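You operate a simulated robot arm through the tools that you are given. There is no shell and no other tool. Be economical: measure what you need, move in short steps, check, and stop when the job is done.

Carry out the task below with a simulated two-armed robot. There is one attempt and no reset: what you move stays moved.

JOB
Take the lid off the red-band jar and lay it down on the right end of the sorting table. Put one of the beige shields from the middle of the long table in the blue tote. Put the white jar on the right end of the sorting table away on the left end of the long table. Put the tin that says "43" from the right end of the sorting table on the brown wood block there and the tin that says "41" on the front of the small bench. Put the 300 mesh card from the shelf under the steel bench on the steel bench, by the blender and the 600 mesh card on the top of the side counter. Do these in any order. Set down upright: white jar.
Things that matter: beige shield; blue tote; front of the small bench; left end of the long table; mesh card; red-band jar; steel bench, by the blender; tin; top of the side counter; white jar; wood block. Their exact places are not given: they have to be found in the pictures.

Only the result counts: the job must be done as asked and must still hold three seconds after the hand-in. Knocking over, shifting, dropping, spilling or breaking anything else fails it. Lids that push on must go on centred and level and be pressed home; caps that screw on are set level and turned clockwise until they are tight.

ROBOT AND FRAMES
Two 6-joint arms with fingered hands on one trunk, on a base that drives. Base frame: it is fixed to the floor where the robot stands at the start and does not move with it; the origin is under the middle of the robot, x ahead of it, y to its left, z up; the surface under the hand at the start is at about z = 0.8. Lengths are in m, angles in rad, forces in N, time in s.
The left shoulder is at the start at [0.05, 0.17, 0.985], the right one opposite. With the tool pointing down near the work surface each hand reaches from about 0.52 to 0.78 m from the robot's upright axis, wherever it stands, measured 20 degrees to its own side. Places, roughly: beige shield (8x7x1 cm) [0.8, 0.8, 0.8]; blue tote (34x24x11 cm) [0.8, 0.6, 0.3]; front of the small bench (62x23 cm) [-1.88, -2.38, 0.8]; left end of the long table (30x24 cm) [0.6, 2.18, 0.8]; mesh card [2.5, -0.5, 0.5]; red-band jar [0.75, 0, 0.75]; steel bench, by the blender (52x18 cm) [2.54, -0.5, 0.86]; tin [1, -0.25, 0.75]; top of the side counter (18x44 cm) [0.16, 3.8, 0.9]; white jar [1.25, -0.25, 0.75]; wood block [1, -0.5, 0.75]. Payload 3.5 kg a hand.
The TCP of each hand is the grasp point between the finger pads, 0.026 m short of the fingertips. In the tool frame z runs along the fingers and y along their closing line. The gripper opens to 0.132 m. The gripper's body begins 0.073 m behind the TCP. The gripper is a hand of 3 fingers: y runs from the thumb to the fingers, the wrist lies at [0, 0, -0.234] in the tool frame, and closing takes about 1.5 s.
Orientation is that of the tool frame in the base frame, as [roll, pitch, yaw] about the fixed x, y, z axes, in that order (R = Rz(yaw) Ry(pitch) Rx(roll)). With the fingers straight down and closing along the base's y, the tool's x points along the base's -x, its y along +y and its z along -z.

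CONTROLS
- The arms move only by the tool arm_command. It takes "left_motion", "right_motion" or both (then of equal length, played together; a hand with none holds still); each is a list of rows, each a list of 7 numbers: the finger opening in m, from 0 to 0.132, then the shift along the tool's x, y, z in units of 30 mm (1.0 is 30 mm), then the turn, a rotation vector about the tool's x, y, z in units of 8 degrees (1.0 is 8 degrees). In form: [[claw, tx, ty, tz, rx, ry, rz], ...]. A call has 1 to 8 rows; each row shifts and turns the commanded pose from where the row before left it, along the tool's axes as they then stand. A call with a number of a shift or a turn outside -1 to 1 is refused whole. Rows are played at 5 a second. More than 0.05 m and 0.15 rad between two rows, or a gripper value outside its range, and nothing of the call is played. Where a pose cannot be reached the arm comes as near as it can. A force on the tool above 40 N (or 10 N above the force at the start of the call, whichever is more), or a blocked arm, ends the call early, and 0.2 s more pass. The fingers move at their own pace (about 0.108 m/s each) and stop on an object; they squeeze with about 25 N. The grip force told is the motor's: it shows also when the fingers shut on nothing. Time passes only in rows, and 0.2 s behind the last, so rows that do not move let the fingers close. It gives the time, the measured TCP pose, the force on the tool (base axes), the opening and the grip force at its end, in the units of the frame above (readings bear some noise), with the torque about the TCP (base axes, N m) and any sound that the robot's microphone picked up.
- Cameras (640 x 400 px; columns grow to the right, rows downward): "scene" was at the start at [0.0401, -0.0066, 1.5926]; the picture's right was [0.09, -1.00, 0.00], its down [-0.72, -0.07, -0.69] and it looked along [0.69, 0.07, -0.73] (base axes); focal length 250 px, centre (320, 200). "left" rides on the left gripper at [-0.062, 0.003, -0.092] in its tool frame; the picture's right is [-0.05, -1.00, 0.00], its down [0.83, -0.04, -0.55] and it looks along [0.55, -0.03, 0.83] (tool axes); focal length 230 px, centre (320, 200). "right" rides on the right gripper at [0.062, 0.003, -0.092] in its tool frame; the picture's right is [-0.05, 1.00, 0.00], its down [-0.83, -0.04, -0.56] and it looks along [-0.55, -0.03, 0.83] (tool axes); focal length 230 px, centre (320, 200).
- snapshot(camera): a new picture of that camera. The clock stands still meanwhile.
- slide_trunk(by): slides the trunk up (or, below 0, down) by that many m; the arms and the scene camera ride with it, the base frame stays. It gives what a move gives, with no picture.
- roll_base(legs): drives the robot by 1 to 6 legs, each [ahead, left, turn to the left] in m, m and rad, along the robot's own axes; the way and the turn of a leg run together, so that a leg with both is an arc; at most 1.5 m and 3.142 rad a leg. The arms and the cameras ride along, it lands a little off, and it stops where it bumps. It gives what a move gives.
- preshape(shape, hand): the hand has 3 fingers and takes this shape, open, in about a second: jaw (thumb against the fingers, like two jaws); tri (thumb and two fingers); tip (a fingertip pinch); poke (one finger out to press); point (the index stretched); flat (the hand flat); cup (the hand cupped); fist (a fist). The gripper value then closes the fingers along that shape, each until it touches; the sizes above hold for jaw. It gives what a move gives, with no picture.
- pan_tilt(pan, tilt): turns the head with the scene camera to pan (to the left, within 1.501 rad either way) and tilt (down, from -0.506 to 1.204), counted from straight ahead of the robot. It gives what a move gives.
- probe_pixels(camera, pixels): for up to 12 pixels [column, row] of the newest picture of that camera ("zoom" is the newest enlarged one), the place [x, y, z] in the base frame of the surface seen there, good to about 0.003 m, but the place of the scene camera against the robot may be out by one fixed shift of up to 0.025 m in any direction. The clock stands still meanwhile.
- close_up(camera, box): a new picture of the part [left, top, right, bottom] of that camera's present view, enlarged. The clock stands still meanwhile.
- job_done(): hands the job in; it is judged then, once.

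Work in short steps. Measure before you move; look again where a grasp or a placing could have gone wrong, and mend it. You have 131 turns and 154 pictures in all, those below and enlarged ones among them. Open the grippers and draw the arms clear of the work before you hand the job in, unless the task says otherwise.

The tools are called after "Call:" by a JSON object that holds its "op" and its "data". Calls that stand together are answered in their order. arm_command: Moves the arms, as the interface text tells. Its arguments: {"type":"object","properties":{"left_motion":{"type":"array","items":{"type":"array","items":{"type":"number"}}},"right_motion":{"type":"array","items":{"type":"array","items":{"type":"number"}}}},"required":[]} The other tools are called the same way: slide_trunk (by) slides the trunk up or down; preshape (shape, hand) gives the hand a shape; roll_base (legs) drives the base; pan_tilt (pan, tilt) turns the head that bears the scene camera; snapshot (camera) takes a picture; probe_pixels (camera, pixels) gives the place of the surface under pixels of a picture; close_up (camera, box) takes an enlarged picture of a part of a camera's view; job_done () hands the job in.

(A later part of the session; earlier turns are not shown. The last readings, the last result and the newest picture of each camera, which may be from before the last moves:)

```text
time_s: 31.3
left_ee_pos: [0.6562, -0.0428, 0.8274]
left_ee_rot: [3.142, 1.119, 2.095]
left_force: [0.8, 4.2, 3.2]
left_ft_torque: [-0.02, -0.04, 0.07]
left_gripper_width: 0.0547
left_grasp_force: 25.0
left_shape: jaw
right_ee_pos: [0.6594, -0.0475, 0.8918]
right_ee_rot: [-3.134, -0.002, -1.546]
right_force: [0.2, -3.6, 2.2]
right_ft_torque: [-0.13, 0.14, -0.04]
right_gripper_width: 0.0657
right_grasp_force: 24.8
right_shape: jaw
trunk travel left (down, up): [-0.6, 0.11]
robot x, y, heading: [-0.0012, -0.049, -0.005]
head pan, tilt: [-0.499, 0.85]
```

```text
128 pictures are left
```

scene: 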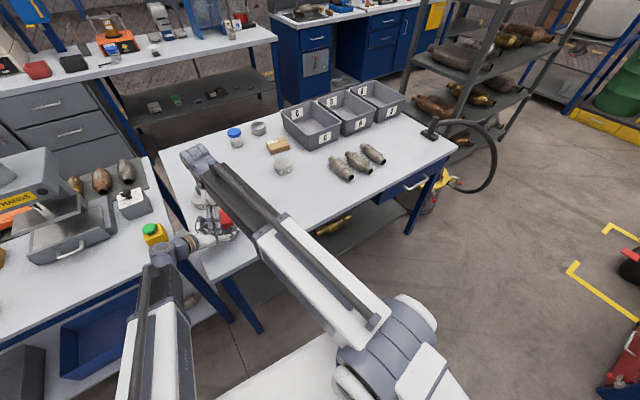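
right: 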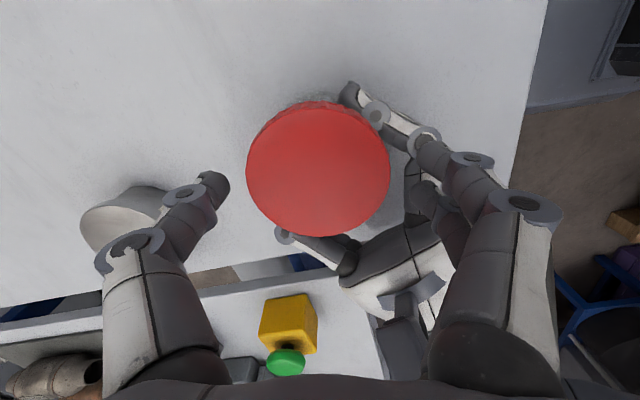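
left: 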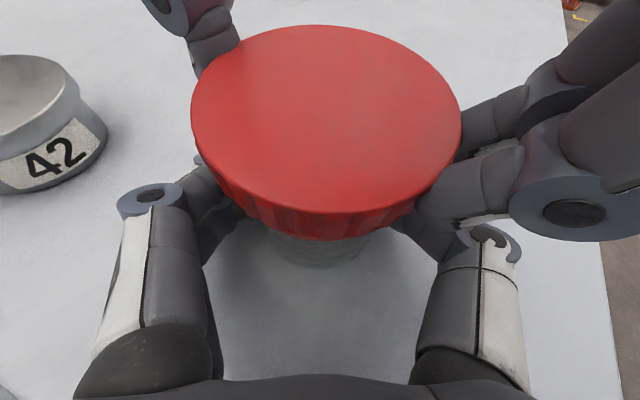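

The twist worked freely. I chain three more back-and-twist cycles of 36°.

Call:
{"op": "arm_command", "data": {"right_motion": [[0.085, 0, 0, 0, 0, 0, 0], [0.085, 0, 0, 0, 0, 0, 0.5], [0.085, 0, 0, 0, 0, 0, 1], [0.085, 0, 0, 0, 0, 0, 1], [0.085, 0, 0, 0, 0, 0, 1], [0.085, 0, 0, 0, 0, 0, 1]]}}

Call:
{"op": "arm_command", "data": {"right_motion": [[0.06, 0, 0, 0, 0, 0, 0], [0.06, 0, 0, 0, 0, 0, 0], [0.06, 0, 0, 0, 0, 0, 0], [0.06, 0, 0, 0, 0, 0, -0.5], [0.06, 0, 0, 0, 0, 0, -1], [0.06, 0, 0, 0, 0, 0, -1], [0.06, 0, 0, 0, 0, 0, -1], [0.06, 0, 0, 0, 0, 0, -1]]}}

Call:
{"op": "arm_command", "data": {"right_motion": [[0.085, 0, 0, 0, 0, 0, 0], [0.085, 0, 0, 0, 0, 0, 0.5], [0.085, 0, 0, 0, 0, 0, 1], [0.085, 0, 0, 0, 0, 0, 1], [0.085, 0, 0, 0, 0, 0, 1], [0.085, 0, 0, 0, 0, 0, 1]]}}

Call:
{"op": "arm_command", "data": {"right_motion": [[0.06, 0, 0, 0, 0, 0, 0], [0.06, 0, 0, 0, 0, 0, 0], [0.06, 0, 0, 0, 0, 0, 0], [0.06, 0, 0, 0, 0, 0, -0.5], [0.06, 0, 0, 0, 0, 0, -1], [0.06, 0, 0, 0, 0, 0, -1], [0.06, 0, 0, 0, 0, 0, -1], [0.06, 0, 0, 0, 0, 0, -1]]}}

Call:
{"op": "arm_command", "data": {"right_motion": [[0.06, 0, 0, -0.1, 0, 0, 0], [0.06, 0, 0, -0.1, 0, 0, 0]]}}

Call:
{"op": "snapshot", "data": {"camera": "left"}}

```text
time_s: 32.7
left_ee_pos: [0.6562, -0.0423, 0.8276]
left_ee_rot: [3.142, 1.118, 2.095]
left_force: [0.0, 0.2, -0.5]
left_ft_torque: [-0.02, 0.05, 0.01]
left_gripper_width: 0.0547
left_grasp_force: 25.3
left_shape: jaw
right_ee_pos: [0.6582, -0.0458, 0.8924]
right_ee_rot: [-3.133, 0.001, -2.178]
right_force: [-0.1, 0.2, 0.0]
right_ft_torque: [-0.03, -0.02, 0.02]
right_gripper_width: 0.0848
right_grasp_force: 0.1
right_shape: jaw
trunk travel left (down, up): [-0.6, 0.11]
robot x, y, heading: [0.0027, -0.0504, 0.001]
head pan, tilt: [-0.499, 0.85]
```

```text
time_s: 34.5
left_ee_pos: [0.6571, -0.0434, 0.828]
left_ee_rot: [3.141, 1.117, 2.096]
left_force: [0.7, -1.3, 0.5]
left_ft_torque: [0.11, -0.04, 0.05]
left_gripper_width: 0.0546
left_grasp_force: 25.2
left_shape: jaw
right_ee_pos: [0.6592, -0.0473, 0.8931]
right_ee_rot: [-3.137, -0.004, -1.545]
right_force: [-0.3, 1.3, 0.2]
right_ft_torque: [0.04, 0.13, -0.08]
right_gripper_width: 0.0652
right_grasp_force: 25.1
right_shape: jaw
trunk travel left (down, up): [-0.6, 0.11]
robot x, y, heading: [-0.001, -0.0481, -0.0]
head pan, tilt: [-0.499, 0.85]
```

```text
time_s: 35.9
left_ee_pos: [0.6568, -0.0432, 0.8272]
left_ee_rot: [-3.14, 1.116, 2.094]
left_force: [0.1, 0.5, 0.9]
left_ft_torque: [0.01, 0.05, -0.02]
left_gripper_width: 0.0548
left_grasp_force: 25.4
left_shape: jaw
right_ee_pos: [0.6592, -0.0468, 0.8922]
right_ee_rot: [-3.135, -0.001, -2.178]
right_force: [0.1, -0.3, 0.0]
right_ft_torque: [0.04, -0.04, 0.01]
right_gripper_width: 0.0848
right_grasp_force: 0.2
right_shape: jaw
trunk travel left (down, up): [-0.6, 0.11]
robot x, y, heading: [-0.0027, -0.0539, -0.0]
head pan, tilt: [-0.499, 0.85]
```

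```text
time_s: 37.7
left_ee_pos: [0.6571, -0.0433, 0.8272]
left_ee_rot: [-3.142, 1.118, 2.095]
left_force: [-0.2, -1.4, 0.6]
left_ft_torque: [0.09, -0.05, 0.07]
left_gripper_width: 0.0549
left_grasp_force: 25.1
left_shape: jaw
right_ee_pos: [0.658, -0.0475, 0.8929]
right_ee_rot: [-3.136, -0.004, -1.545]
right_force: [-0.9, 0.8, 0.6]
right_ft_torque: [0.0, 0.1, -0.04]
right_gripper_width: 0.0653
right_grasp_force: 24.7
right_shape: jaw
trunk travel left (down, up): [-0.6, 0.11]
robot x, y, heading: [0.0033, -0.0474, -0.001]
head pan, tilt: [-0.499, 0.85]
```

```text
time_s: 38.3
left_ee_pos: [0.6584, -0.0434, 0.8285]
left_ee_rot: [-3.141, 1.121, 2.095]
left_force: [-2.8, 0.3, 18.7]
left_ft_torque: [-0.13, -0.21, -0.02]
left_gripper_width: 0.0549
left_grasp_force: 25.2
left_shape: jaw
right_ee_pos: [0.6585, -0.0465, 0.8978]
right_ee_rot: [-3.137, -0.003, -1.546]
right_force: [2.1, -0.2, -18.5]
right_ft_torque: [0.03, 0.0, 0.04]
right_gripper_width: 0.0653
right_grasp_force: 25.1
right_shape: jaw
trunk travel left (down, up): [-0.6, 0.11]
robot x, y, heading: [0.0004, -0.0482, -0.001]
head pan, tilt: [-0.499, 0.85]
```

```text
127 pictures are left
```

left: 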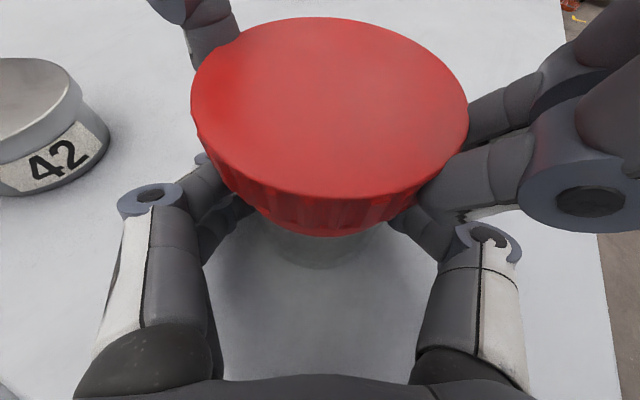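

Still held after ~120° of turning; I probe the lid top height and continue with more cycles.

Call:
{"op": "probe_pixels", "data": {"camera": "left", "pixels": [[330, 60], [330, 110], [330, 160], [330, 185], [325, 225], [310, 190]]}}

Call:
{"op": "arm_command", "data": {"right_motion": [[0.085, 0, 0, 0.1, 0, 0, 0], [0.085, 0, 0, 0, 0, 0, 0.5], [0.085, 0, 0, 0, 0, 0, 1], [0.085, 0, 0, 0, 0, 0, 1], [0.085, 0, 0, 0, 0, 0, 1], [0.085, 0, 0, 0, 0, 0, 1]]}}

Call:
{"op": "arm_command", "data": {"right_motion": [[0.06, 0, 0, 0, 0, 0, 0], [0.06, 0, 0, 0, 0, 0, 0], [0.06, 0, 0, 0, 0, 0, 0], [0.06, 0, 0, 0, 0, 0, -0.5], [0.06, 0, 0, 0, 0, 0, -1], [0.06, 0, 0, 0, 0, 0, -1], [0.06, 0, 0, 0, 0, 0, -1], [0.06, 0, 0, 0, 0, 0, -1]]}}

Call:
{"op": "arm_command", "data": {"right_motion": [[0.085, 0, 0, 0, 0, 0, 0], [0.085, 0, 0, 0, 0, 0, 0.5], [0.085, 0, 0, 0, 0, 0, 1], [0.085, 0, 0, 0, 0, 0, 1], [0.085, 0, 0, 0, 0, 0, 1], [0.085, 0, 0, 0, 0, 0, 1]]}}

Call:
{"op": "arm_command", "data": {"right_motion": [[0.06, 0, 0, 0, 0, 0, 0], [0.06, 0, 0, 0, 0, 0, 0], [0.06, 0, 0, 0, 0, 0, 0], [0.06, 0, 0, 0, 0, 0, -0.5], [0.06, 0, 0, 0, 0, 0, -1], [0.06, 0, 0, 0, 0, 0, -1], [0.06, 0, 0, 0, 0, 0, -1], [0.06, 0, 0, 0, 0, 0, -1]]}}

Call:
{"op": "arm_command", "data": {"right_motion": [[0.085, 0, 0, 0, 0, 0, 0], [0.085, 0, 0, 0, 0, 0, 0.5], [0.085, 0, 0, 0, 0, 0, 1], [0.085, 0, 0, 0, 0, 0, 1], [0.085, 0, 0, 0, 0, 0, 1], [0.085, 0, 0, 0, 0, 0, 1]]}}

Call:
{"op": "arm_command", "data": {"right_motion": [[0.06, 0, 0, 0, 0, 0, 0], [0.06, 0, 0, 0, 0, 0, 0], [0.06, 0, 0, 0, 0, 0, 0], [0.06, 0, 0, 0, 0, 0, -0.5], [0.06, 0, 0, 0, 0, 0, -1], [0.06, 0, 0, 0, 0, 0, -1], [0.06, 0, 0, 0, 0, 0, -1], [0.06, 0, 0, 0, 0, 0, -1]]}}

Call:
{"op": "arm_command", "data": {"right_motion": [[0.06, 0, 0, -0.1, 0, 0, 0], [0.06, 0, 0, -0.1, 0, 0, 0]]}}

Call:
{"op": "snapshot", "data": {"camera": "left"}}

Call:
{"op": "probe_pixels", "data": {"camera": "left", "pixels": [[330, 60], [330, 110], [330, 160], [330, 185], [325, 225], [310, 190]]}}

```text
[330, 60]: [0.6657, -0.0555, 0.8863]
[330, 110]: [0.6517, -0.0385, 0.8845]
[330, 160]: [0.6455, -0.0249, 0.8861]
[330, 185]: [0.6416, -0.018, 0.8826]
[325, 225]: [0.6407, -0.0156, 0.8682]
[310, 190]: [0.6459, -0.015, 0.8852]
```

```text
time_s: 39.7
left_ee_pos: [0.6576, -0.0449, 0.8272]
left_ee_rot: [3.141, 1.119, 2.094]
left_force: [-0.3, 1.1, -0.4]
left_ft_torque: [-0.01, 0.01, -0.03]
left_gripper_width: 0.0549
left_grasp_force: 24.8
left_shape: jaw
right_ee_pos: [0.6595, -0.0466, 0.8946]
right_ee_rot: [-3.135, 0.0, -2.177]
right_force: [-0.8, 0.5, 0.2]
right_ft_torque: [-0.03, 0.01, 0.03]
right_gripper_width: 0.0845
right_grasp_force: 0.0
right_shape: jaw
trunk travel left (down, up): [-0.6, 0.11]
robot x, y, heading: [0.0014, -0.0492, -0.005]
head pan, tilt: [-0.499, 0.85]
```

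```text
time_s: 41.5
left_ee_pos: [0.6566, -0.0432, 0.8269]
left_ee_rot: [3.141, 1.118, 2.094]
left_force: [-0.3, -0.8, 0.2]
left_ft_torque: [0.05, 0.01, 0.04]
left_gripper_width: 0.0547
left_grasp_force: 25.0
left_shape: jaw
right_ee_pos: [0.6581, -0.0468, 0.8947]
right_ee_rot: [-3.137, -0.004, -1.544]
right_force: [-0.6, 1.3, -2.4]
right_ft_torque: [0.06, 0.02, -0.04]
right_gripper_width: 0.0655
right_grasp_force: 25.2
right_shape: jaw
trunk travel left (down, up): [-0.6, 0.11]
robot x, y, heading: [-0.0008, -0.047, 0.001]
head pan, tilt: [-0.499, 0.85]
```

```text
time_s: 42.9
left_ee_pos: [0.657, -0.0438, 0.8274]
left_ee_rot: [-3.141, 1.117, 2.094]
left_force: [0.2, -0.4, -0.2]
left_ft_torque: [0.02, 0.04, 0.01]
left_gripper_width: 0.0545
left_grasp_force: 25.0
left_shape: jaw
right_ee_pos: [0.6595, -0.0473, 0.8956]
right_ee_rot: [-3.136, 0.0, -2.178]
right_force: [0.4, -0.1, 0.3]
right_ft_torque: [0.02, 0.01, 0.01]
right_gripper_width: 0.0846
right_grasp_force: 0.2
right_shape: jaw
trunk travel left (down, up): [-0.6, 0.11]
robot x, y, heading: [0.0007, -0.0516, -0.002]
head pan, tilt: [-0.499, 0.85]
```

```text
time_s: 44.7
left_ee_pos: [0.657, -0.0431, 0.8282]
left_ee_rot: [-3.141, 1.117, 2.094]
left_force: [-0.3, -0.4, 1.9]
left_ft_torque: [0.03, -0.06, 0.04]
left_gripper_width: 0.0548
left_grasp_force: 25.4
left_shape: jaw
right_ee_pos: [0.658, -0.0462, 0.8957]
right_ee_rot: [-3.135, -0.002, -1.546]
right_force: [0.1, 1.4, -0.6]
right_ft_torque: [0.06, 0.02, -0.06]
right_gripper_width: 0.0654
right_grasp_force: 24.7
right_shape: jaw
trunk travel left (down, up): [-0.6, 0.11]
robot x, y, heading: [0.0008, -0.0483, 0.002]
head pan, tilt: [-0.499, 0.85]
```

```text
time_s: 46.1
left_ee_pos: [0.6567, -0.0426, 0.8291]
left_ee_rot: [3.141, 1.117, 2.094]
left_force: [0.8, 0.0, 0.7]
left_ft_torque: [-0.05, 0.09, -0.01]
left_gripper_width: 0.0547
left_grasp_force: 25.2
left_shape: jaw
right_ee_pos: [0.6593, -0.0462, 0.8961]
right_ee_rot: [-3.136, -0.001, -2.178]
right_force: [-0.3, 0.4, -0.2]
right_ft_torque: [0.04, 0.0, 0.03]
right_gripper_width: 0.0848
right_grasp_force: 0.0
right_shape: jaw
trunk travel left (down, up): [-0.6, 0.11]
robot x, y, heading: [-0.0012, -0.0509, -0.004]
head pan, tilt: [-0.499, 0.85]
```

```text
time_s: 47.9
left_ee_pos: [0.6573, -0.0435, 0.8265]
left_ee_rot: [3.141, 1.117, 2.092]
left_force: [1.2, -0.8, -0.1]
left_ft_torque: [0.08, -0.03, 0.05]
left_gripper_width: 0.0546
left_grasp_force: 24.9
left_shape: jaw
right_ee_pos: [0.66, -0.0477, 0.8959]
right_ee_rot: [-3.136, -0.003, -1.544]
right_force: [0.0, 0.0, 0.7]
right_ft_torque: [0.02, 0.09, -0.04]
right_gripper_width: 0.0653
right_grasp_force: 25.6
right_shape: jaw
trunk travel left (down, up): [-0.6, 0.11]
robot x, y, heading: [0.0023, -0.0501, 0.003]
head pan, tilt: [-0.499, 0.85]
```

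```text
time_s: 48.5
left_ee_pos: [0.6572, -0.0435, 0.8288]
left_ee_rot: [-3.141, 1.12, 2.095]
left_force: [-2.8, 0.5, 17.7]
left_ft_torque: [-0.09, -0.16, -0.03]
left_gripper_width: 0.0546
left_grasp_force: 24.6
left_shape: jaw
right_ee_pos: [0.6589, -0.0478, 0.9003]
right_ee_rot: [-3.137, -0.004, -1.546]
right_force: [3.8, 0.1, -18.8]
right_ft_torque: [-0.01, -0.08, 0.03]
right_gripper_width: 0.0653
right_grasp_force: 24.4
right_shape: jaw
trunk travel left (down, up): [-0.6, 0.11]
robot x, y, heading: [0.0034, -0.0494, 0.0]
head pan, tilt: [-0.499, 0.85]
```

```text
126 pictures are left
```

left: 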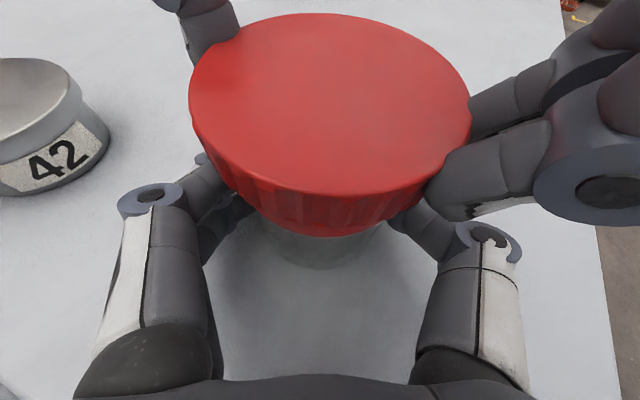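

```text
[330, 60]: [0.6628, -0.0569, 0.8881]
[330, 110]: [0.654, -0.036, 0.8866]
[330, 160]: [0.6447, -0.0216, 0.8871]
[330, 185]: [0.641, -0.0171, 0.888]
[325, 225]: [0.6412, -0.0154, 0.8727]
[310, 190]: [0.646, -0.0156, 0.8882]
```

The lid is rising (0.881→0.888), so unscrewing works. Four more cycles, then a test pull.

Call:
{"op": "arm_command", "data": {"right_motion": [[0.085, 0, 0, 0.05, 0, 0, 0], [0.085, 0, 0, 0, 0, 0, 0.5], [0.085, 0, 0, 0, 0, 0, 1], [0.085, 0, 0, 0, 0, 0, 1], [0.085, 0, 0, 0, 0, 0, 1], [0.085, 0, 0, 0, 0, 0, 1]]}}

Call:
{"op": "arm_command", "data": {"right_motion": [[0.06, 0, 0, 0, 0, 0, 0], [0.06, 0, 0, 0, 0, 0, 0], [0.06, 0, 0, 0, 0, 0, 0], [0.06, 0, 0, 0, 0, 0, -0.5], [0.06, 0, 0, 0, 0, 0, -1], [0.06, 0, 0, 0, 0, 0, -1], [0.06, 0, 0, 0, 0, 0, -1], [0.06, 0, 0, 0, 0, 0, -1]]}}

Call:
{"op": "arm_command", "data": {"right_motion": [[0.085, 0, 0, 0, 0, 0, 0], [0.085, 0, 0, 0, 0, 0, 0.5], [0.085, 0, 0, 0, 0, 0, 1], [0.085, 0, 0, 0, 0, 0, 1], [0.085, 0, 0, 0, 0, 0, 1], [0.085, 0, 0, 0, 0, 0, 1]]}}

Call:
{"op": "arm_command", "data": {"right_motion": [[0.06, 0, 0, 0, 0, 0, 0], [0.06, 0, 0, 0, 0, 0, 0], [0.06, 0, 0, 0, 0, 0, 0], [0.06, 0, 0, 0, 0, 0, -0.5], [0.06, 0, 0, 0, 0, 0, -1], [0.06, 0, 0, 0, 0, 0, -1], [0.06, 0, 0, 0, 0, 0, -1], [0.06, 0, 0, 0, 0, 0, -1]]}}

Call:
{"op": "arm_command", "data": {"right_motion": [[0.06, 0, 0, -0.07, 0, 0, 0], [0.06, 0, 0, -0.07, 0, 0, 0]]}}

Call:
{"op": "arm_command", "data": {"right_motion": [[0.085, 0, 0, 0, 0, 0, 0], [0.085, 0, 0, 0, 0, 0, 0.5], [0.085, 0, 0, 0, 0, 0, 1], [0.085, 0, 0, 0, 0, 0, 1], [0.085, 0, 0, 0, 0, 0, 1], [0.085, 0, 0, 0, 0, 0, 1]]}}

Call:
{"op": "arm_command", "data": {"right_motion": [[0.06, 0, 0, 0, 0, 0, 0], [0.06, 0, 0, 0, 0, 0, 0], [0.06, 0, 0, 0, 0, 0, 0], [0.06, 0, 0, 0, 0, 0, -0.5], [0.06, 0, 0, 0, 0, 0, -1], [0.06, 0, 0, 0, 0, 0, -1], [0.06, 0, 0, 0, 0, 0, -1], [0.06, 0, 0, 0, 0, 0, -1]]}}

Call:
{"op": "arm_command", "data": {"right_motion": [[0.06, 0, 0, -0.1, 0, 0, 0], [0.06, 0, 0, -0.1, 0, 0, 0]]}}

Call:
{"op": "snapshot", "data": {"camera": "left"}}

Call:
{"op": "probe_pixels", "data": {"camera": "left", "pixels": [[330, 60], [330, 110], [330, 160], [330, 185], [325, 225], [310, 190]]}}

```text
time_s: 49.9
left_ee_pos: [0.6564, -0.0438, 0.8279]
left_ee_rot: [3.141, 1.117, 2.096]
left_force: [-1.2, 0.4, 0.8]
left_ft_torque: [0.02, 0.05, -0.02]
left_gripper_width: 0.0545
left_grasp_force: 25.6
left_shape: jaw
right_ee_pos: [0.6589, -0.0475, 0.9004]
right_ee_rot: [-3.135, 0.0, -2.178]
right_force: [0.4, -0.1, 0.3]
right_ft_torque: [-0.01, 0.02, 0.02]
right_gripper_width: 0.0847
right_grasp_force: 0.0
right_shape: jaw
trunk travel left (down, up): [-0.6, 0.11]
robot x, y, heading: [-0.0019, -0.0513, 0.002]
head pan, tilt: [-0.499, 0.85]
```

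```text
time_s: 51.7
left_ee_pos: [0.6569, -0.0438, 0.8282]
left_ee_rot: [3.14, 1.116, 2.093]
left_force: [0.3, -0.7, 0.3]
left_ft_torque: [0.07, -0.03, 0.06]
left_gripper_width: 0.0549
left_grasp_force: 24.7
left_shape: jaw
right_ee_pos: [0.659, -0.0462, 0.9013]
right_ee_rot: [-3.137, -0.003, -1.543]
right_force: [0.2, 0.6, 0.4]
right_ft_torque: [0.01, 0.07, -0.07]
right_gripper_width: 0.0663
right_grasp_force: 24.8
right_shape: jaw
trunk travel left (down, up): [-0.6, 0.11]
robot x, y, heading: [0.0008, -0.0522, 0.003]
head pan, tilt: [-0.499, 0.85]
```

```text
time_s: 53.1
left_ee_pos: [0.6577, -0.0431, 0.8278]
left_ee_rot: [3.142, 1.117, 2.094]
left_force: [0.1, 0.1, 0.7]
left_ft_torque: [0.02, 0.04, 0.0]
left_gripper_width: 0.0548
left_grasp_force: 24.7
left_shape: jaw
right_ee_pos: [0.6589, -0.0461, 0.9]
right_ee_rot: [-3.135, 0.0, -2.178]
right_force: [0.3, 0.0, -0.3]
right_ft_torque: [0.0, 0.03, 0.03]
right_gripper_width: 0.0847
right_grasp_force: 0.0
right_shape: jaw
trunk travel left (down, up): [-0.6, 0.11]
robot x, y, heading: [0.0031, -0.0498, -0.002]
head pan, tilt: [-0.499, 0.85]
```

```text
time_s: 54.9
left_ee_pos: [0.6563, -0.0435, 0.8273]
left_ee_rot: [-3.14, 1.117, 2.094]
left_force: [0.4, -0.3, 1.3]
left_ft_torque: [0.03, 0.01, 0.0]
left_gripper_width: 0.0548
left_grasp_force: 25.5
left_shape: jaw
right_ee_pos: [0.6596, -0.0471, 0.9009]
right_ee_rot: [-3.136, -0.003, -1.547]
right_force: [1.1, 0.6, 0.4]
right_ft_torque: [0.03, 0.0, -0.03]
right_gripper_width: 0.0663
right_grasp_force: 25.0
right_shape: jaw
trunk travel left (down, up): [-0.6, 0.11]
robot x, y, heading: [0.0017, -0.0526, 0.0]
head pan, tilt: [-0.499, 0.85]
```

```text
time_s: 55.5
left_ee_pos: [0.6575, -0.0427, 0.8282]
left_ee_rot: [3.141, 1.117, 2.094]
left_force: [0.5, 0.0, 0.7]
left_ft_torque: [0.04, 0.03, 0.0]
left_gripper_width: 0.0547
left_grasp_force: 25.3
left_shape: jaw
right_ee_pos: [0.6575, -0.0476, 0.904]
right_ee_rot: [-3.135, -0.002, -1.546]
right_force: [-0.2, -0.1, 0.8]
right_ft_torque: [0.03, 0.02, -0.02]
right_gripper_width: 0.0661
right_grasp_force: 25.5
right_shape: jaw
trunk travel left (down, up): [-0.6, 0.11]
robot x, y, heading: [-0.0012, -0.0482, -0.001]
head pan, tilt: [-0.499, 0.85]
```

```text
time_s: 56.9
left_ee_pos: [0.657, -0.0437, 0.8283]
left_ee_rot: [-3.141, 1.116, 2.094]
left_force: [-0.2, 0.8, 0.3]
left_ft_torque: [0.0, 0.04, -0.01]
left_gripper_width: 0.0546
left_grasp_force: 24.7
left_shape: jaw
right_ee_pos: [0.6593, -0.0461, 0.9048]
right_ee_rot: [-3.135, -0.001, -2.179]
right_force: [1.0, -0.5, 0.2]
right_ft_torque: [-0.02, 0.01, 0.01]
right_gripper_width: 0.0848
right_grasp_force: 0.0
right_shape: jaw
trunk travel left (down, up): [-0.6, 0.11]
robot x, y, heading: [-0.0022, -0.0547, 0.001]
head pan, tilt: [-0.499, 0.85]
```

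```text
time_s: 58.7
left_ee_pos: [0.6568, -0.0432, 0.8286]
left_ee_rot: [-3.142, 1.117, 2.093]
left_force: [5.2, -2.7, -14.6]
left_ft_torque: [0.22, 0.19, 0.7]
left_gripper_width: 0.0542
left_grasp_force: 25.1
left_shape: jaw
right_ee_pos: [0.6576, -0.0454, 0.906]
right_ee_rot: [-3.135, -0.003, -1.545]
right_force: [-5.2, 7.2, 28.4]
right_ft_torque: [0.23, 0.58, -0.84]
right_gripper_width: 0.0533
right_grasp_force: 25.3
right_shape: jaw
trunk travel left (down, up): [-0.6, 0.11]
robot x, y, heading: [-0.004, -0.0512, 0.004]
head pan, tilt: [-0.499, 0.85]
```

```text
time_s: 59.3
left_ee_pos: [0.6583, -0.0433, 0.8286]
left_ee_rot: [3.139, 1.121, 2.095]
left_force: [2.0, -0.6, 1.0]
left_ft_torque: [0.05, 0.06, 0.04]
left_gripper_width: 0.0542
left_grasp_force: 24.8
left_shape: jaw
right_ee_pos: [0.659, -0.0473, 0.9098]
right_ee_rot: [-3.137, -0.006, -1.548]
right_force: [-1.4, 0.8, -1.2]
right_ft_torque: [0.01, 0.02, 0.01]
right_gripper_width: 0.0526
right_grasp_force: 25.1
right_shape: jaw
trunk travel left (down, up): [-0.6, 0.11]
robot x, y, heading: [0.0033, -0.0484, -0.004]
head pan, tilt: [-0.499, 0.85]
```

```text
125 pictures are left
```

left: 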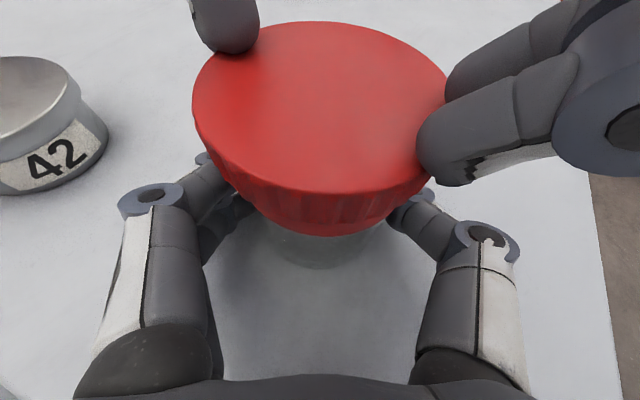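

```text
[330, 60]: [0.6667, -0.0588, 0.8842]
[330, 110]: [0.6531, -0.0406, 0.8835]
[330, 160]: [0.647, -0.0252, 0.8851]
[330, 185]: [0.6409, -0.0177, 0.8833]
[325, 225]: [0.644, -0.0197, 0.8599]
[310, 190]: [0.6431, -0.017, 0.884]
```

At 55.5 s the lid lifted with no force — it is free; the last grip slid over its top. I reopen, lower to z≈0.893, grip and lift.

Call:
{"op": "arm_command", "data": {"right_motion": [[0.09, 0, 0, 0, 0, 0, 0], [0.09, 0, 0, 0, 0, 0, 0], [0.09, 0, 0, 0.3, 0, 0, 0], [0.09, 0, 0, 0.25, 0, 0, 0], [0.06, 0, 0, 0, 0, 0, 0], [0.06, 0, 0, 0, 0, 0, 0], [0.06, 0, 0, 0, 0, 0, 0], [0.06, 0, 0, 0, 0, 0, 0]]}}

Call:
{"op": "arm_command", "data": {"right_motion": [[0.06, 0, 0, -0.1, 0, 0, 0], [0.06, 0, 0, -0.1, 0, 0, 0]]}}

```text
time_s: 61.1
left_ee_pos: [0.6571, -0.0442, 0.8278]
left_ee_rot: [3.141, 1.116, 2.093]
left_force: [-0.2, 0.6, 0.5]
left_ft_torque: [0.02, 0.04, -0.01]
left_gripper_width: 0.0541
left_grasp_force: 24.9
left_shape: jaw
right_ee_pos: [0.6596, -0.0471, 0.8956]
right_ee_rot: [-3.136, -0.003, -1.546]
right_force: [-0.2, 0.8, 0.5]
right_ft_torque: [-0.01, 0.0, -0.03]
right_gripper_width: 0.0651
right_grasp_force: 25.4
right_shape: jaw
trunk travel left (down, up): [-0.6, 0.11]
robot x, y, heading: [0.0004, -0.0483, 0.0]
head pan, tilt: [-0.499, 0.85]
```

```text
time_s: 61.7
left_ee_pos: [0.6566, -0.0433, 0.8279]
left_ee_rot: [3.141, 1.116, 2.094]
left_force: [0.1, 0.0, 1.0]
left_ft_torque: [0.06, 0.04, -0.01]
left_gripper_width: 0.0538
left_grasp_force: 24.8
left_shape: jaw
right_ee_pos: [0.6603, -0.047, 0.9001]
right_ee_rot: [-3.135, -0.005, -1.547]
right_force: [-0.1, 0.2, -0.4]
right_ft_torque: [0.03, 0.02, 0.0]
right_gripper_width: 0.0648
right_grasp_force: 25.2
right_shape: jaw
trunk travel left (down, up): [-0.6, 0.11]
robot x, y, heading: [0.001, -0.0504, 0.004]
head pan, tilt: [-0.499, 0.85]
```

Lid is free. I lift it clear, then open and back the left hand off the jar.

Call:
{"op": "arm_command", "data": {"right_motion": [[0.05, 0, 0, -0.7, 0, 0, 0], [0.05, 0, 0, -0.9, 0, 0, 0], [0.05, 0, 0, -0.9, 0, 0, 0], [0.05, 0, 0, -0.9, 0, 0, 0], [0.05, 0, 0, -0.9, 0, 0, 0], [0.05, 0, 0, 0, 0, 0, 1], [0.05, 0, 0, 0, 0, 0, 1], [0.05, 0, 0, 0, 0, 0, 1]]}}

Call:
{"op": "snapshot", "data": {"camera": "left"}}

Call:
{"op": "arm_command", "data": {"left_motion": [[0.08, 0, 0, 0, 0, 0, 0], [0.1, 0, 0, 0, 0, 0, 0], [0.132, 0, 0, 0, 0, 0, 0], [0.132, 0, 0, 0, 0, 0, 0], [0.132, 0, 0, 0, 0, 0, 0]]}}

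Call:
{"op": "snapshot", "data": {"camera": "left"}}

```text
time_s: 63.5
left_ee_pos: [0.6572, -0.0441, 0.8274]
left_ee_rot: [-3.14, 1.12, 2.094]
left_force: [0.8, 0.2, -0.1]
left_ft_torque: [0.05, 0.02, -0.03]
left_gripper_width: 0.0539
left_grasp_force: 25.0
left_shape: jaw
right_ee_pos: [0.6581, -0.0467, 1.0286]
right_ee_rot: [-3.133, 0.0, -1.966]
right_force: [-0.4, -1.3, 0.4]
right_ft_torque: [0.0, 0.01, -0.02]
right_gripper_width: 0.0649
right_grasp_force: 25.1
right_shape: jaw
trunk travel left (down, up): [-0.6, 0.11]
robot x, y, heading: [-0.0009, -0.0486, -0.0]
head pan, tilt: [-0.499, 0.85]
```

```text
124 pictures are left
```

left: 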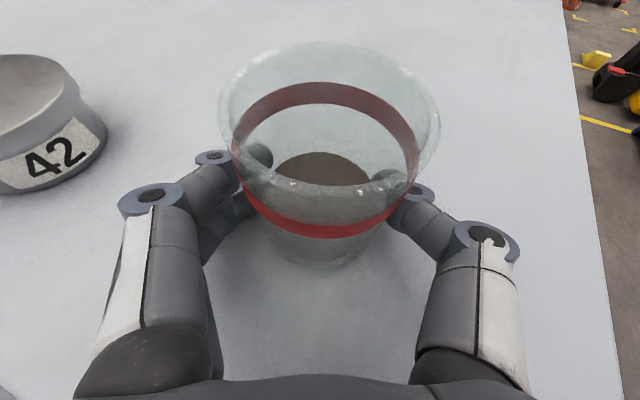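

```text
time_s: 64.7
left_ee_pos: [0.6572, -0.0434, 0.8285]
left_ee_rot: [3.141, 1.117, 2.095]
left_force: [0.0, -0.7, 1.1]
left_ft_torque: [0.03, -0.03, 0.0]
left_gripper_width: 0.1318
left_grasp_force: 0.0
left_shape: jaw
right_ee_pos: [0.6575, -0.0458, 1.0284]
right_ee_rot: [-3.135, 0.001, -1.965]
right_force: [0.4, 0.0, -0.2]
right_ft_torque: [0.01, -0.01, 0.01]
right_gripper_width: 0.0649
right_grasp_force: 24.9
right_shape: jaw
trunk travel left (down, up): [-0.6, 0.11]
robot x, y, heading: [0.0006, -0.0477, -0.001]
head pan, tilt: [-0.499, 0.85]
```

```text
123 pictures are left
```

left: 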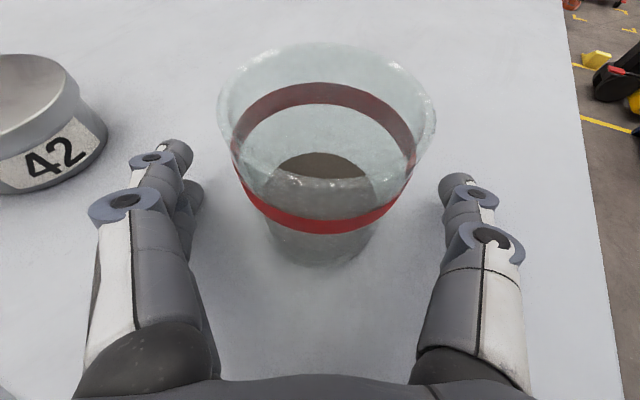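

Lid off and red band confirmed. I retract the left hand and turn the right hand (holding the lid) back to a neutral yaw.

Call:
{"op": "arm_command", "data": {"left_motion": [[0.132, 0, 0, -0.8, 0, 0, 0], [0.132, 0, 0, -0.8, 0, 0, 0], [0.132, 0, 0, -0.8, 0, 0, 0], [0.132, 0, 0, -0.8, 0, 0, 0], [0.132, 0, 0, -0.8, 0, 0, 0]]}}

Call:
{"op": "arm_command", "data": {"left_motion": [[0.132, -0.32, 0.405, -0.98, 0, 0, 0], [0.132, -0.32, 0.405, -0.98, 0, 0, 0], [0.132, -0.32, 0.405, -0.98, 0, 0, 0], [0.132, -0.32, 0.405, -0.98, 0, 0, 0], [0.132, -0.32, 0.405, -0.98, 0, 0, 0], [0.132, -0.32, 0.405, -0.98, 0, 0, 0], [0.132, -0.32, 0.405, -0.98, 0, 0, 0], [0.132, -0.32, 0.405, -0.98, 0, 0, 0]], "right_motion": [[0.05, 0, 0, 0, 0, 0, 1], [0.05, 0, 0, 0, 0, 0, 1], [0.05, 0, 0, 0, 0, 0, 1], [0.05, 0, 0, 0, 0, 0, 1], [0.05, 0, 0, 0, 0, 0, 1], [0.05, 0, 0, 0, 0, 0, 1], [0.05, 0, 0, 0, 0, 0, 1], [0.05, 0, 0, 0, 0, 0, 1]]}}

Call:
{"op": "arm_command", "data": {"left_motion": [[0.132, 0, 0, 0, 0, 1, 0], [0.132, 0, 0, 0, 0, 1, 0], [0.132, 0, 0, 0, 0, 1, 0], [0.132, 0, 0, 0, 0, 1, 0], [0.132, 0, 0, 0, 0, 1, 0], [0.132, 0, 0, 0, 0, 1, 0], [0.132, 0, 0, 0, 0, 1, 0], [0.132, 0, 0, 0, 0, 1, 0]], "right_motion": [[0.05, 0, -1, -0.5, 0, 0, 0], [0.05, 0, -1, -0.5, 0, 0, 0], [0.05, 0, -1, -0.5, 0, 0, 0], [0.05, 0, -1, 0, 0, 0, 0], [0.05, 0, -1, 0, 0, 0, 0], [0.05, 0, -0.5, 0, 0, 0, 0], [0.05, 0, 0, 0, 0, 0, 0], [0.05, 0, 0, 0, 0, 0, 0]]}}

Call:
{"op": "snapshot", "data": {"camera": "right"}}

```text
time_s: 65.9
left_ee_pos: [0.6036, 0.0508, 0.8807]
left_ee_rot: [-3.142, 1.118, 2.095]
left_force: [-0.2, -0.5, -0.3]
left_ft_torque: [0.04, 0.01, 0.0]
left_gripper_width: 0.1319
left_grasp_force: 0.0
left_shape: jaw
right_ee_pos: [0.6584, -0.047, 1.0288]
right_ee_rot: [-3.134, 0.0, -1.964]
right_force: [-0.2, -0.1, 0.5]
right_ft_torque: [0.0, 0.0, 0.01]
right_gripper_width: 0.0646
right_grasp_force: 24.9
right_shape: jaw
trunk travel left (down, up): [-0.6, 0.11]
robot x, y, heading: [0.0016, -0.0485, 0.002]
head pan, tilt: [-0.499, 0.85]
```

```text
time_s: 67.7
left_ee_pos: [0.599, 0.2541, 1.0512]
left_ee_rot: [-3.141, 1.117, 2.095]
left_force: [-0.8, 0.2, -0.2]
left_ft_torque: [-0.03, -0.01, 0.01]
left_gripper_width: 0.1319
left_grasp_force: 0.0
left_shape: jaw
right_ee_pos: [0.6579, -0.0454, 1.0289]
right_ee_rot: [-3.138, 0.004, -3.084]
right_force: [-0.4, 0.9, 0.0]
right_ft_torque: [-0.02, -0.01, 0.03]
right_gripper_width: 0.0651
right_grasp_force: 24.7
right_shape: jaw
trunk travel left (down, up): [-0.6, 0.11]
robot x, y, heading: [-0.0004, -0.0498, 0.0]
head pan, tilt: [-0.499, 0.85]
```

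```text
time_s: 69.5
left_ee_pos: [0.5989, 0.254, 1.0521]
left_ee_rot: [3.141, -0.001, 2.095]
left_force: [-0.1, -0.6, -0.1]
left_ft_torque: [0.0, 0.0, 0.0]
left_gripper_width: 0.1318
left_grasp_force: 0.1
left_shape: jaw
right_ee_pos: [0.6682, -0.2107, 1.0747]
right_ee_rot: [-3.137, 0.006, -3.082]
right_force: [0.1, -0.4, 0.4]
right_ft_torque: [0.02, -0.01, 0.0]
right_gripper_width: 0.0649
right_grasp_force: 25.2
right_shape: jaw
trunk travel left (down, up): [-0.6, 0.11]
robot x, y, heading: [0.0011, -0.052, 0.0]
head pan, tilt: [-0.499, 0.85]
```

```text
122 pictures are left
```

right: 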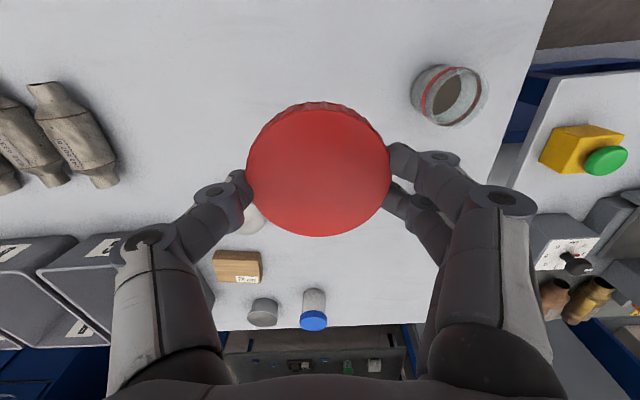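

Lid held; now drive right 0.19 and forward 0.33 so the base noses under the sorting table.

Call:
{"op": "roll_base", "data": {"legs": [[0, -0.19, 0], [0.33, 0, 0]]}}

Call:
{"op": "snapshot", "data": {"camera": "right"}}

Call:
{"op": "snapshot", "data": {"camera": "left"}}

```text
time_s: 72.9
left_ee_pos: [0.9103, 0.0496, 1.0504]
left_ee_rot: [-3.14, -0.001, 2.099]
left_force: [0.2, -0.7, 0.1]
left_ft_torque: [-0.02, -0.03, 0.03]
left_gripper_width: 0.1315
left_grasp_force: 0.1
left_shape: jaw
right_ee_pos: [0.9829, -0.4131, 1.0738]
right_ee_rot: [-3.138, 0.006, -3.077]
right_force: [0.6, -1.4, 0.4]
right_ft_torque: [0.0, 0.04, 0.0]
right_gripper_width: 0.0648
right_grasp_force: 25.5
right_shape: jaw
trunk travel left (down, up): [-0.6, 0.11]
robot x, y, heading: [0.3141, -0.2552, 0.002]
head pan, tilt: [-0.499, 0.85]
stopped in leg 2: the robot was blocked; the commanded pose is now the measured one
```

```text
121 pictures are left
```

right: 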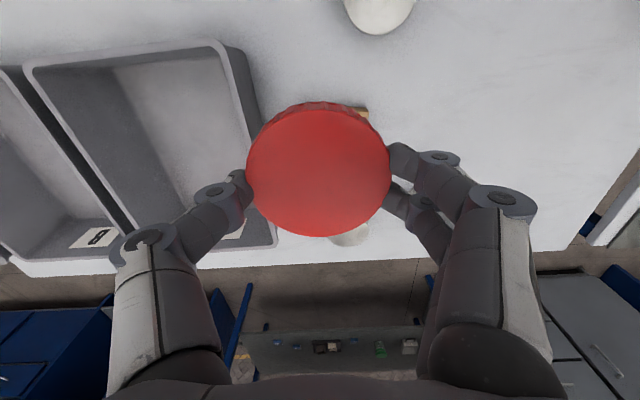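

```text
120 pictures are left
```

left: 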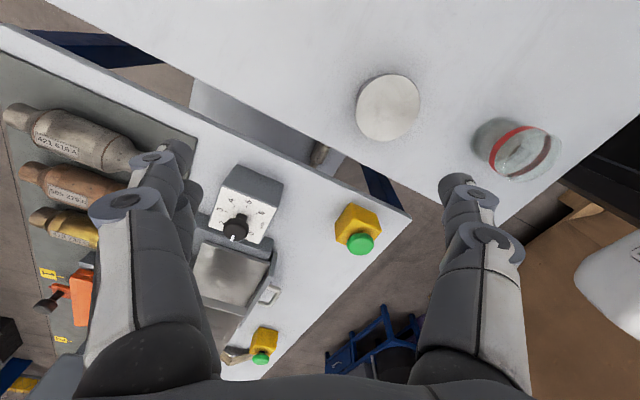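

Blocked at x=0.314 (nose against the shelf, fine). Check the surroundings and shift the lid toward (0.95,-0.27) at height.

Call:
{"op": "probe_pixels", "data": {"camera": "left", "pixels": [[388, 108], [495, 150], [548, 160], [520, 130], [358, 225]]}}

Call:
{"op": "arm_command", "data": {"right_motion": [[0.05, 0.2, 1, 0, 0, 0, 0], [0.05, 0.2, 1, 0, 0, 0, 0], [0.05, 0.2, 1, 0, 0, 0, 0], [0.05, 0.2, 1, 0, 0, 0, 0], [0.05, 0, 0.82, 0, 0, 0, 0]]}}

Call:
{"op": "snapshot", "data": {"camera": "right"}}

Call:
{"op": "pan_tilt", "data": {"pan": 0.0, "tilt": 0.9}}

Call:
{"op": "snapshot", "data": {"camera": "scene"}}

```text
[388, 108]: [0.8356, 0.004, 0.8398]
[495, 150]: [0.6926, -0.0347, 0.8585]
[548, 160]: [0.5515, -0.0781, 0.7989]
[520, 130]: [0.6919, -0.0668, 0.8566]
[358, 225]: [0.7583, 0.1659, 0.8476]
```

```text
time_s: 74.1
left_ee_pos: [0.9107, 0.0493, 1.0508]
left_ee_rot: [-3.138, 0.0, 2.099]
left_force: [-0.3, 0.1, 0.9]
left_ft_torque: [0.01, -0.04, 0.02]
left_gripper_width: 0.1319
left_grasp_force: 0.0
left_shape: jaw
right_ee_pos: [0.9474, -0.2707, 1.0735]
right_ee_rot: [-3.138, 0.007, -3.077]
right_force: [-0.9, -0.1, 0.5]
right_ft_torque: [-0.03, 0.0, 0.01]
right_gripper_width: 0.0648
right_grasp_force: 24.7
right_shape: jaw
trunk travel left (down, up): [-0.6, 0.11]
robot x, y, heading: [0.3137, -0.2561, 0.005]
head pan, tilt: [-0.499, 0.85]
```

```text
119 pictures are left
```

right: 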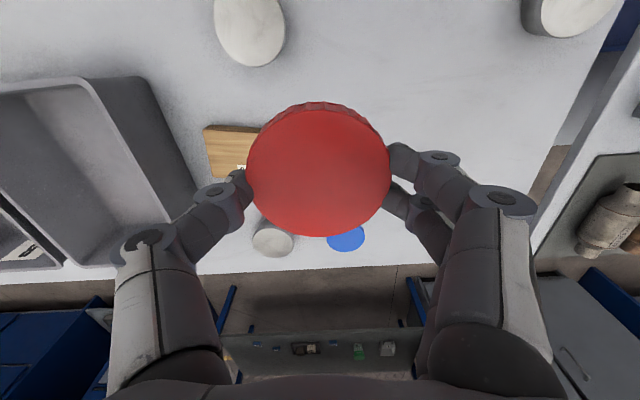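

```text
time_s: 75.0
left_ee_pos: [0.91, 0.0495, 1.0506]
left_ee_rot: [-3.139, 0.0, 2.098]
left_force: [0.4, -0.9, 0.2]
left_ft_torque: [0.02, -0.05, -0.03]
left_gripper_width: 0.1317
left_grasp_force: 0.1
left_shape: jaw
right_ee_pos: [0.9469, -0.2705, 1.0728]
right_ee_rot: [-3.138, 0.004, -3.079]
right_force: [-1.0, 0.2, 0.0]
right_ft_torque: [0.02, 0.01, 0.04]
right_gripper_width: 0.0648
right_grasp_force: 25.0
right_shape: jaw
trunk travel left (down, up): [-0.6, 0.11]
robot x, y, heading: [0.3117, -0.2579, 0.006]
head pan, tilt: [0.0, 0.901]
```

```text
118 pictures are left
```

scene: 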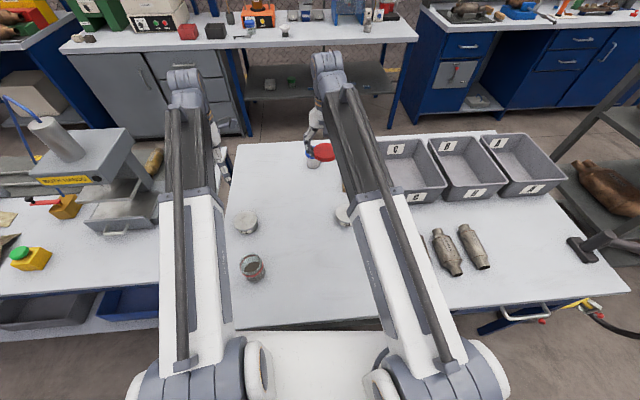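

Probe the block, tin 43, back tin and blue cap in the right picture.

Call:
{"op": "probe_pixels", "data": {"camera": "right", "pixels": [[250, 28], [207, 128], [258, 130], [213, 176], [230, 152], [272, 238], [346, 240], [243, 170], [216, 30], [284, 30]]}}

Call:
{"op": "close_up", "data": {"camera": "right", "box": [190, 0, 400, 260]}}

```text
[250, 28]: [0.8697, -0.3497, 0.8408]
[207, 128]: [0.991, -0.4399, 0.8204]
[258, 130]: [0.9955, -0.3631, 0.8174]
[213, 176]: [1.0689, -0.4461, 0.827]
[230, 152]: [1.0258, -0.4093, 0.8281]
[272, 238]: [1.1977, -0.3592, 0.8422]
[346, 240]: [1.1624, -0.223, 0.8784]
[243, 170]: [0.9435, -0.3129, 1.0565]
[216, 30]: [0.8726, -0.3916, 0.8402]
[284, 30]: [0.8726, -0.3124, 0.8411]
```

```text
1.54 times, centred on (295, 130) of right
```

zoom: 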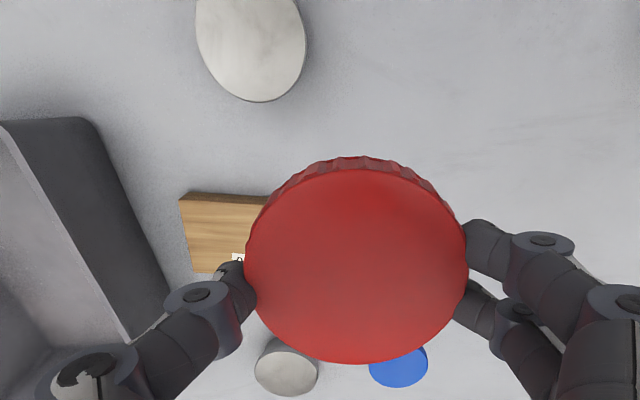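

Tin 43 is at (0.872,-0.352) r≈0.04; block front-left corner ≈(0.99,-0.36). The lid spot (0.947,-0.265) is clear, so I lower it.

Call:
{"op": "arm_command", "data": {"right_motion": [[0.05, 0, 0.2, 1, 0, 0, 0], [0.05, 0, 0, 1, 0, 0, 0], [0.05, 0, 0, 1, 0, 0, 0], [0.05, 0, 0, 1, 0, 0, 0], [0.05, 0, 0, 1, 0, 0, 0], [0.05, 0, 0, 1, 0, 0, 0], [0.05, 0, 0, 1, 0, 0, 0], [0.05, 0, 0, 0.5, 0, 0, 0]]}}

Call:
{"op": "arm_command", "data": {"right_motion": [[0.05, 0, 0, 0.12, 0, 0, 0]]}}

Call:
{"op": "snapshot", "data": {"camera": "right"}}

```text
time_s: 76.8
left_ee_pos: [0.9101, 0.0497, 1.0513]
left_ee_rot: [-3.14, -0.001, 2.099]
left_force: [-0.2, -0.6, 0.4]
left_ft_torque: [-0.01, 0.0, -0.01]
left_gripper_width: 0.1321
left_grasp_force: 0.0
left_shape: jaw
right_ee_pos: [0.9496, -0.2661, 0.8474]
right_ee_rot: [-3.138, 0.005, -3.078]
right_force: [0.2, 0.5, 0.5]
right_ft_torque: [-0.04, -0.03, -0.01]
right_gripper_width: 0.0648
right_grasp_force: 24.8
right_shape: jaw
trunk travel left (down, up): [-0.6, 0.11]
robot x, y, heading: [0.3147, -0.2578, -0.0]
head pan, tilt: [0.0, 0.901]
```

```text
time_s: 77.2
left_ee_pos: [0.9105, 0.0497, 1.0504]
left_ee_rot: [-3.139, 0.0, 2.099]
left_force: [0.9, -0.3, 0.9]
left_ft_torque: [0.01, -0.01, 0.01]
left_gripper_width: 0.1319
left_grasp_force: 0.0
left_shape: jaw
right_ee_pos: [0.9492, -0.2647, 0.8439]
right_ee_rot: [-3.138, 0.005, -3.078]
right_force: [-1.2, -0.3, -0.1]
right_ft_torque: [0.02, -0.02, 0.01]
right_gripper_width: 0.065
right_grasp_force: 24.8
right_shape: jaw
trunk travel left (down, up): [-0.6, 0.11]
robot x, y, heading: [0.3124, -0.2544, 0.006]
head pan, tilt: [0.0, 0.901]
```

```text
116 pictures are left
```

right: 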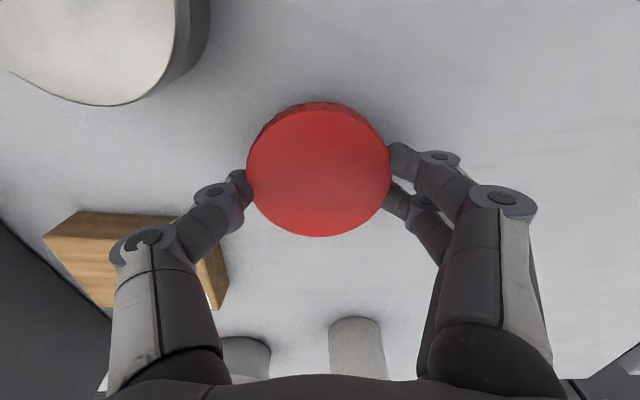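

Nearly down; lower in tiny steps until contact shows.

Call:
{"op": "arm_command", "data": {"right_motion": [[0.05, 0, 0, 0.06, 0, 0, 0], [0.05, 0, 0, 0.06, 0, 0, 0]]}}

Call:
{"op": "arm_command", "data": {"right_motion": [[0.05, 0, 0, 0.05, 0, 0, 0], [0.05, 0, 0, 0.0, 0, 0, 0]]}}

```text
time_s: 77.8
left_ee_pos: [0.9093, 0.0492, 1.051]
left_ee_rot: [-3.138, 0.001, 2.099]
left_force: [0.6, -0.6, 0.8]
left_ft_torque: [0.0, 0.0, 0.0]
left_gripper_width: 0.1318
left_grasp_force: 0.0
left_shape: jaw
right_ee_pos: [0.9494, -0.2651, 0.8393]
right_ee_rot: [-3.138, 0.006, -3.077]
right_force: [0.4, 0.1, -0.5]
right_ft_torque: [0.02, -0.01, 0.0]
right_gripper_width: 0.0649
right_grasp_force: 25.2
right_shape: jaw
trunk travel left (down, up): [-0.6, 0.11]
robot x, y, heading: [0.3159, -0.2553, -0.001]
head pan, tilt: [0.0, 0.901]
```

```text
time_s: 78.4
left_ee_pos: [0.9105, 0.0501, 1.0508]
left_ee_rot: [-3.139, 0.001, 2.1]
left_force: [0.0, 0.4, 0.3]
left_ft_torque: [-0.01, -0.01, 0.0]
left_gripper_width: 0.1318
left_grasp_force: 0.0
left_shape: jaw
right_ee_pos: [0.9487, -0.2655, 0.8389]
right_ee_rot: [-3.139, 0.005, -3.078]
right_force: [-0.9, -0.5, -0.6]
right_ft_torque: [-0.01, -0.03, -0.02]
right_gripper_width: 0.0649
right_grasp_force: 25.1
right_shape: jaw
trunk travel left (down, up): [-0.6, 0.11]
robot x, y, heading: [0.3095, -0.2561, 0.003]
head pan, tilt: [0.0, 0.901]
```

Still no contact; continue in 3 mm steps.

Call:
{"op": "arm_command", "data": {"right_motion": [[0.05, 0, 0, 0.08, 0, 0, 0], [0.05, 0, 0, 0, 0, 0, 0]]}}

Call:
{"op": "arm_command", "data": {"right_motion": [[0.05, 0, 0, 0.08, 0, 0, 0], [0.05, 0, 0, 0, 0, 0, 0]]}}

Call:
{"op": "snapshot", "data": {"camera": "right"}}

Call:
{"op": "probe_pixels", "data": {"camera": "right", "pixels": [[320, 170], [320, 106], [300, 110], [320, 80]]}}

```text
time_s: 79.0
left_ee_pos: [0.9103, 0.0494, 1.0502]
left_ee_rot: [-3.141, 0.001, 2.099]
left_force: [-0.1, -0.7, -0.1]
left_ft_torque: [0.01, -0.03, 0.0]
left_gripper_width: 0.1317
left_grasp_force: 0.1
left_shape: jaw
right_ee_pos: [0.9477, -0.2653, 0.8378]
right_ee_rot: [-3.138, 0.005, -3.077]
right_force: [-0.7, 0.3, -0.6]
right_ft_torque: [0.02, 0.0, -0.01]
right_gripper_width: 0.065
right_grasp_force: 25.3
right_shape: jaw
trunk travel left (down, up): [-0.6, 0.11]
robot x, y, heading: [0.3142, -0.2545, 0.001]
head pan, tilt: [0.0, 0.901]
```

```text
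time_s: 79.6
left_ee_pos: [0.9103, 0.0496, 1.0502]
left_ee_rot: [-3.14, -0.002, 2.099]
left_force: [0.2, 0.3, 0.3]
left_ft_torque: [0.03, 0.02, 0.02]
left_gripper_width: 0.132
left_grasp_force: 0.2
left_shape: jaw
right_ee_pos: [0.9489, -0.2654, 0.8342]
right_ee_rot: [-3.137, 0.008, -3.077]
right_force: [0.0, -0.4, -0.4]
right_ft_torque: [0.0, -0.02, 0.01]
right_gripper_width: 0.0648
right_grasp_force: 25.1
right_shape: jaw
trunk travel left (down, up): [-0.6, 0.11]
robot x, y, heading: [0.3133, -0.2535, 0.002]
head pan, tilt: [0.0, 0.901]
```

```text
115 pictures are left
```

right: 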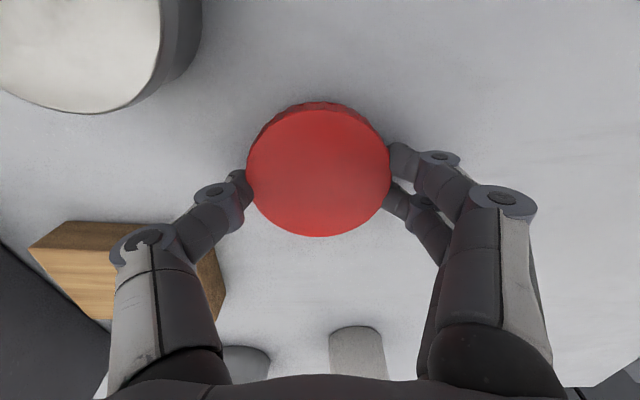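

```text
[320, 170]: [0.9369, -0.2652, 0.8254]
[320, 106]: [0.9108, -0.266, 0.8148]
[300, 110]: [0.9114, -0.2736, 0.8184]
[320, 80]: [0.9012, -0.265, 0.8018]
```

Lid top at z 0.825; a few millimetres remain. Continue.

Call:
{"op": "arm_command", "data": {"right_motion": [[0.05, 0, 0, 0.08, 0, 0, 0], [0.05, 0, 0, 0, 0, 0, 0]]}}

Call:
{"op": "arm_command", "data": {"right_motion": [[0.05, 0, 0, 0.06, 0, 0, 0], [0.05, 0, 0, 0, 0, 0, 0]]}}

Call:
{"op": "arm_command", "data": {"right_motion": [[0.05, 0, 0, 0.06, 0, 0, 0], [0.05, 0, 0, 0, 0, 0, 0]]}}

```text
time_s: 80.2
left_ee_pos: [0.9092, 0.0498, 1.0501]
left_ee_rot: [-3.138, -0.001, 2.1]
left_force: [-0.5, 0.0, -0.6]
left_ft_torque: [0.01, 0.02, 0.02]
left_gripper_width: 0.1319
left_grasp_force: 0.0
left_shape: jaw
right_ee_pos: [0.9495, -0.2651, 0.8318]
right_ee_rot: [-3.138, 0.005, -3.077]
right_force: [-0.7, -0.7, -1.1]
right_ft_torque: [0.05, 0.02, -0.01]
right_gripper_width: 0.065
right_grasp_force: 25.2
right_shape: jaw
trunk travel left (down, up): [-0.6, 0.11]
robot x, y, heading: [0.3111, -0.257, 0.005]
head pan, tilt: [0.0, 0.901]
```

```text
time_s: 80.8
left_ee_pos: [0.9103, 0.0504, 1.0509]
left_ee_rot: [-3.139, -0.001, 2.101]
left_force: [0.2, 0.0, 0.2]
left_ft_torque: [0.01, 0.0, 0.02]
left_gripper_width: 0.1322
left_grasp_force: 0.0
left_shape: jaw
right_ee_pos: [0.9497, -0.2638, 0.83]
right_ee_rot: [-3.139, 0.005, -3.076]
right_force: [-0.8, 0.8, 0.4]
right_ft_torque: [0.0, -0.03, 0.01]
right_gripper_width: 0.0649
right_grasp_force: 25.1
right_shape: jaw
trunk travel left (down, up): [-0.6, 0.11]
robot x, y, heading: [0.3147, -0.2579, 0.004]
head pan, tilt: [0.0, 0.901]
```

```text
time_s: 81.4
left_ee_pos: [0.9096, 0.0507, 1.0516]
left_ee_rot: [-3.139, -0.001, 2.099]
left_force: [-1.3, 0.1, -0.4]
left_ft_torque: [0.02, 0.01, -0.04]
left_gripper_width: 0.1318
left_grasp_force: 0.1
left_shape: jaw
right_ee_pos: [0.9483, -0.2637, 0.8284]
right_ee_rot: [-3.137, 0.005, -3.077]
right_force: [0.4, -0.7, -0.7]
right_ft_torque: [0.01, -0.01, 0.02]
right_gripper_width: 0.0647
right_grasp_force: 24.6
right_shape: jaw
trunk travel left (down, up): [-0.6, 0.11]
robot x, y, heading: [0.3139, -0.2589, 0.002]
head pan, tilt: [0.0, 0.901]
```

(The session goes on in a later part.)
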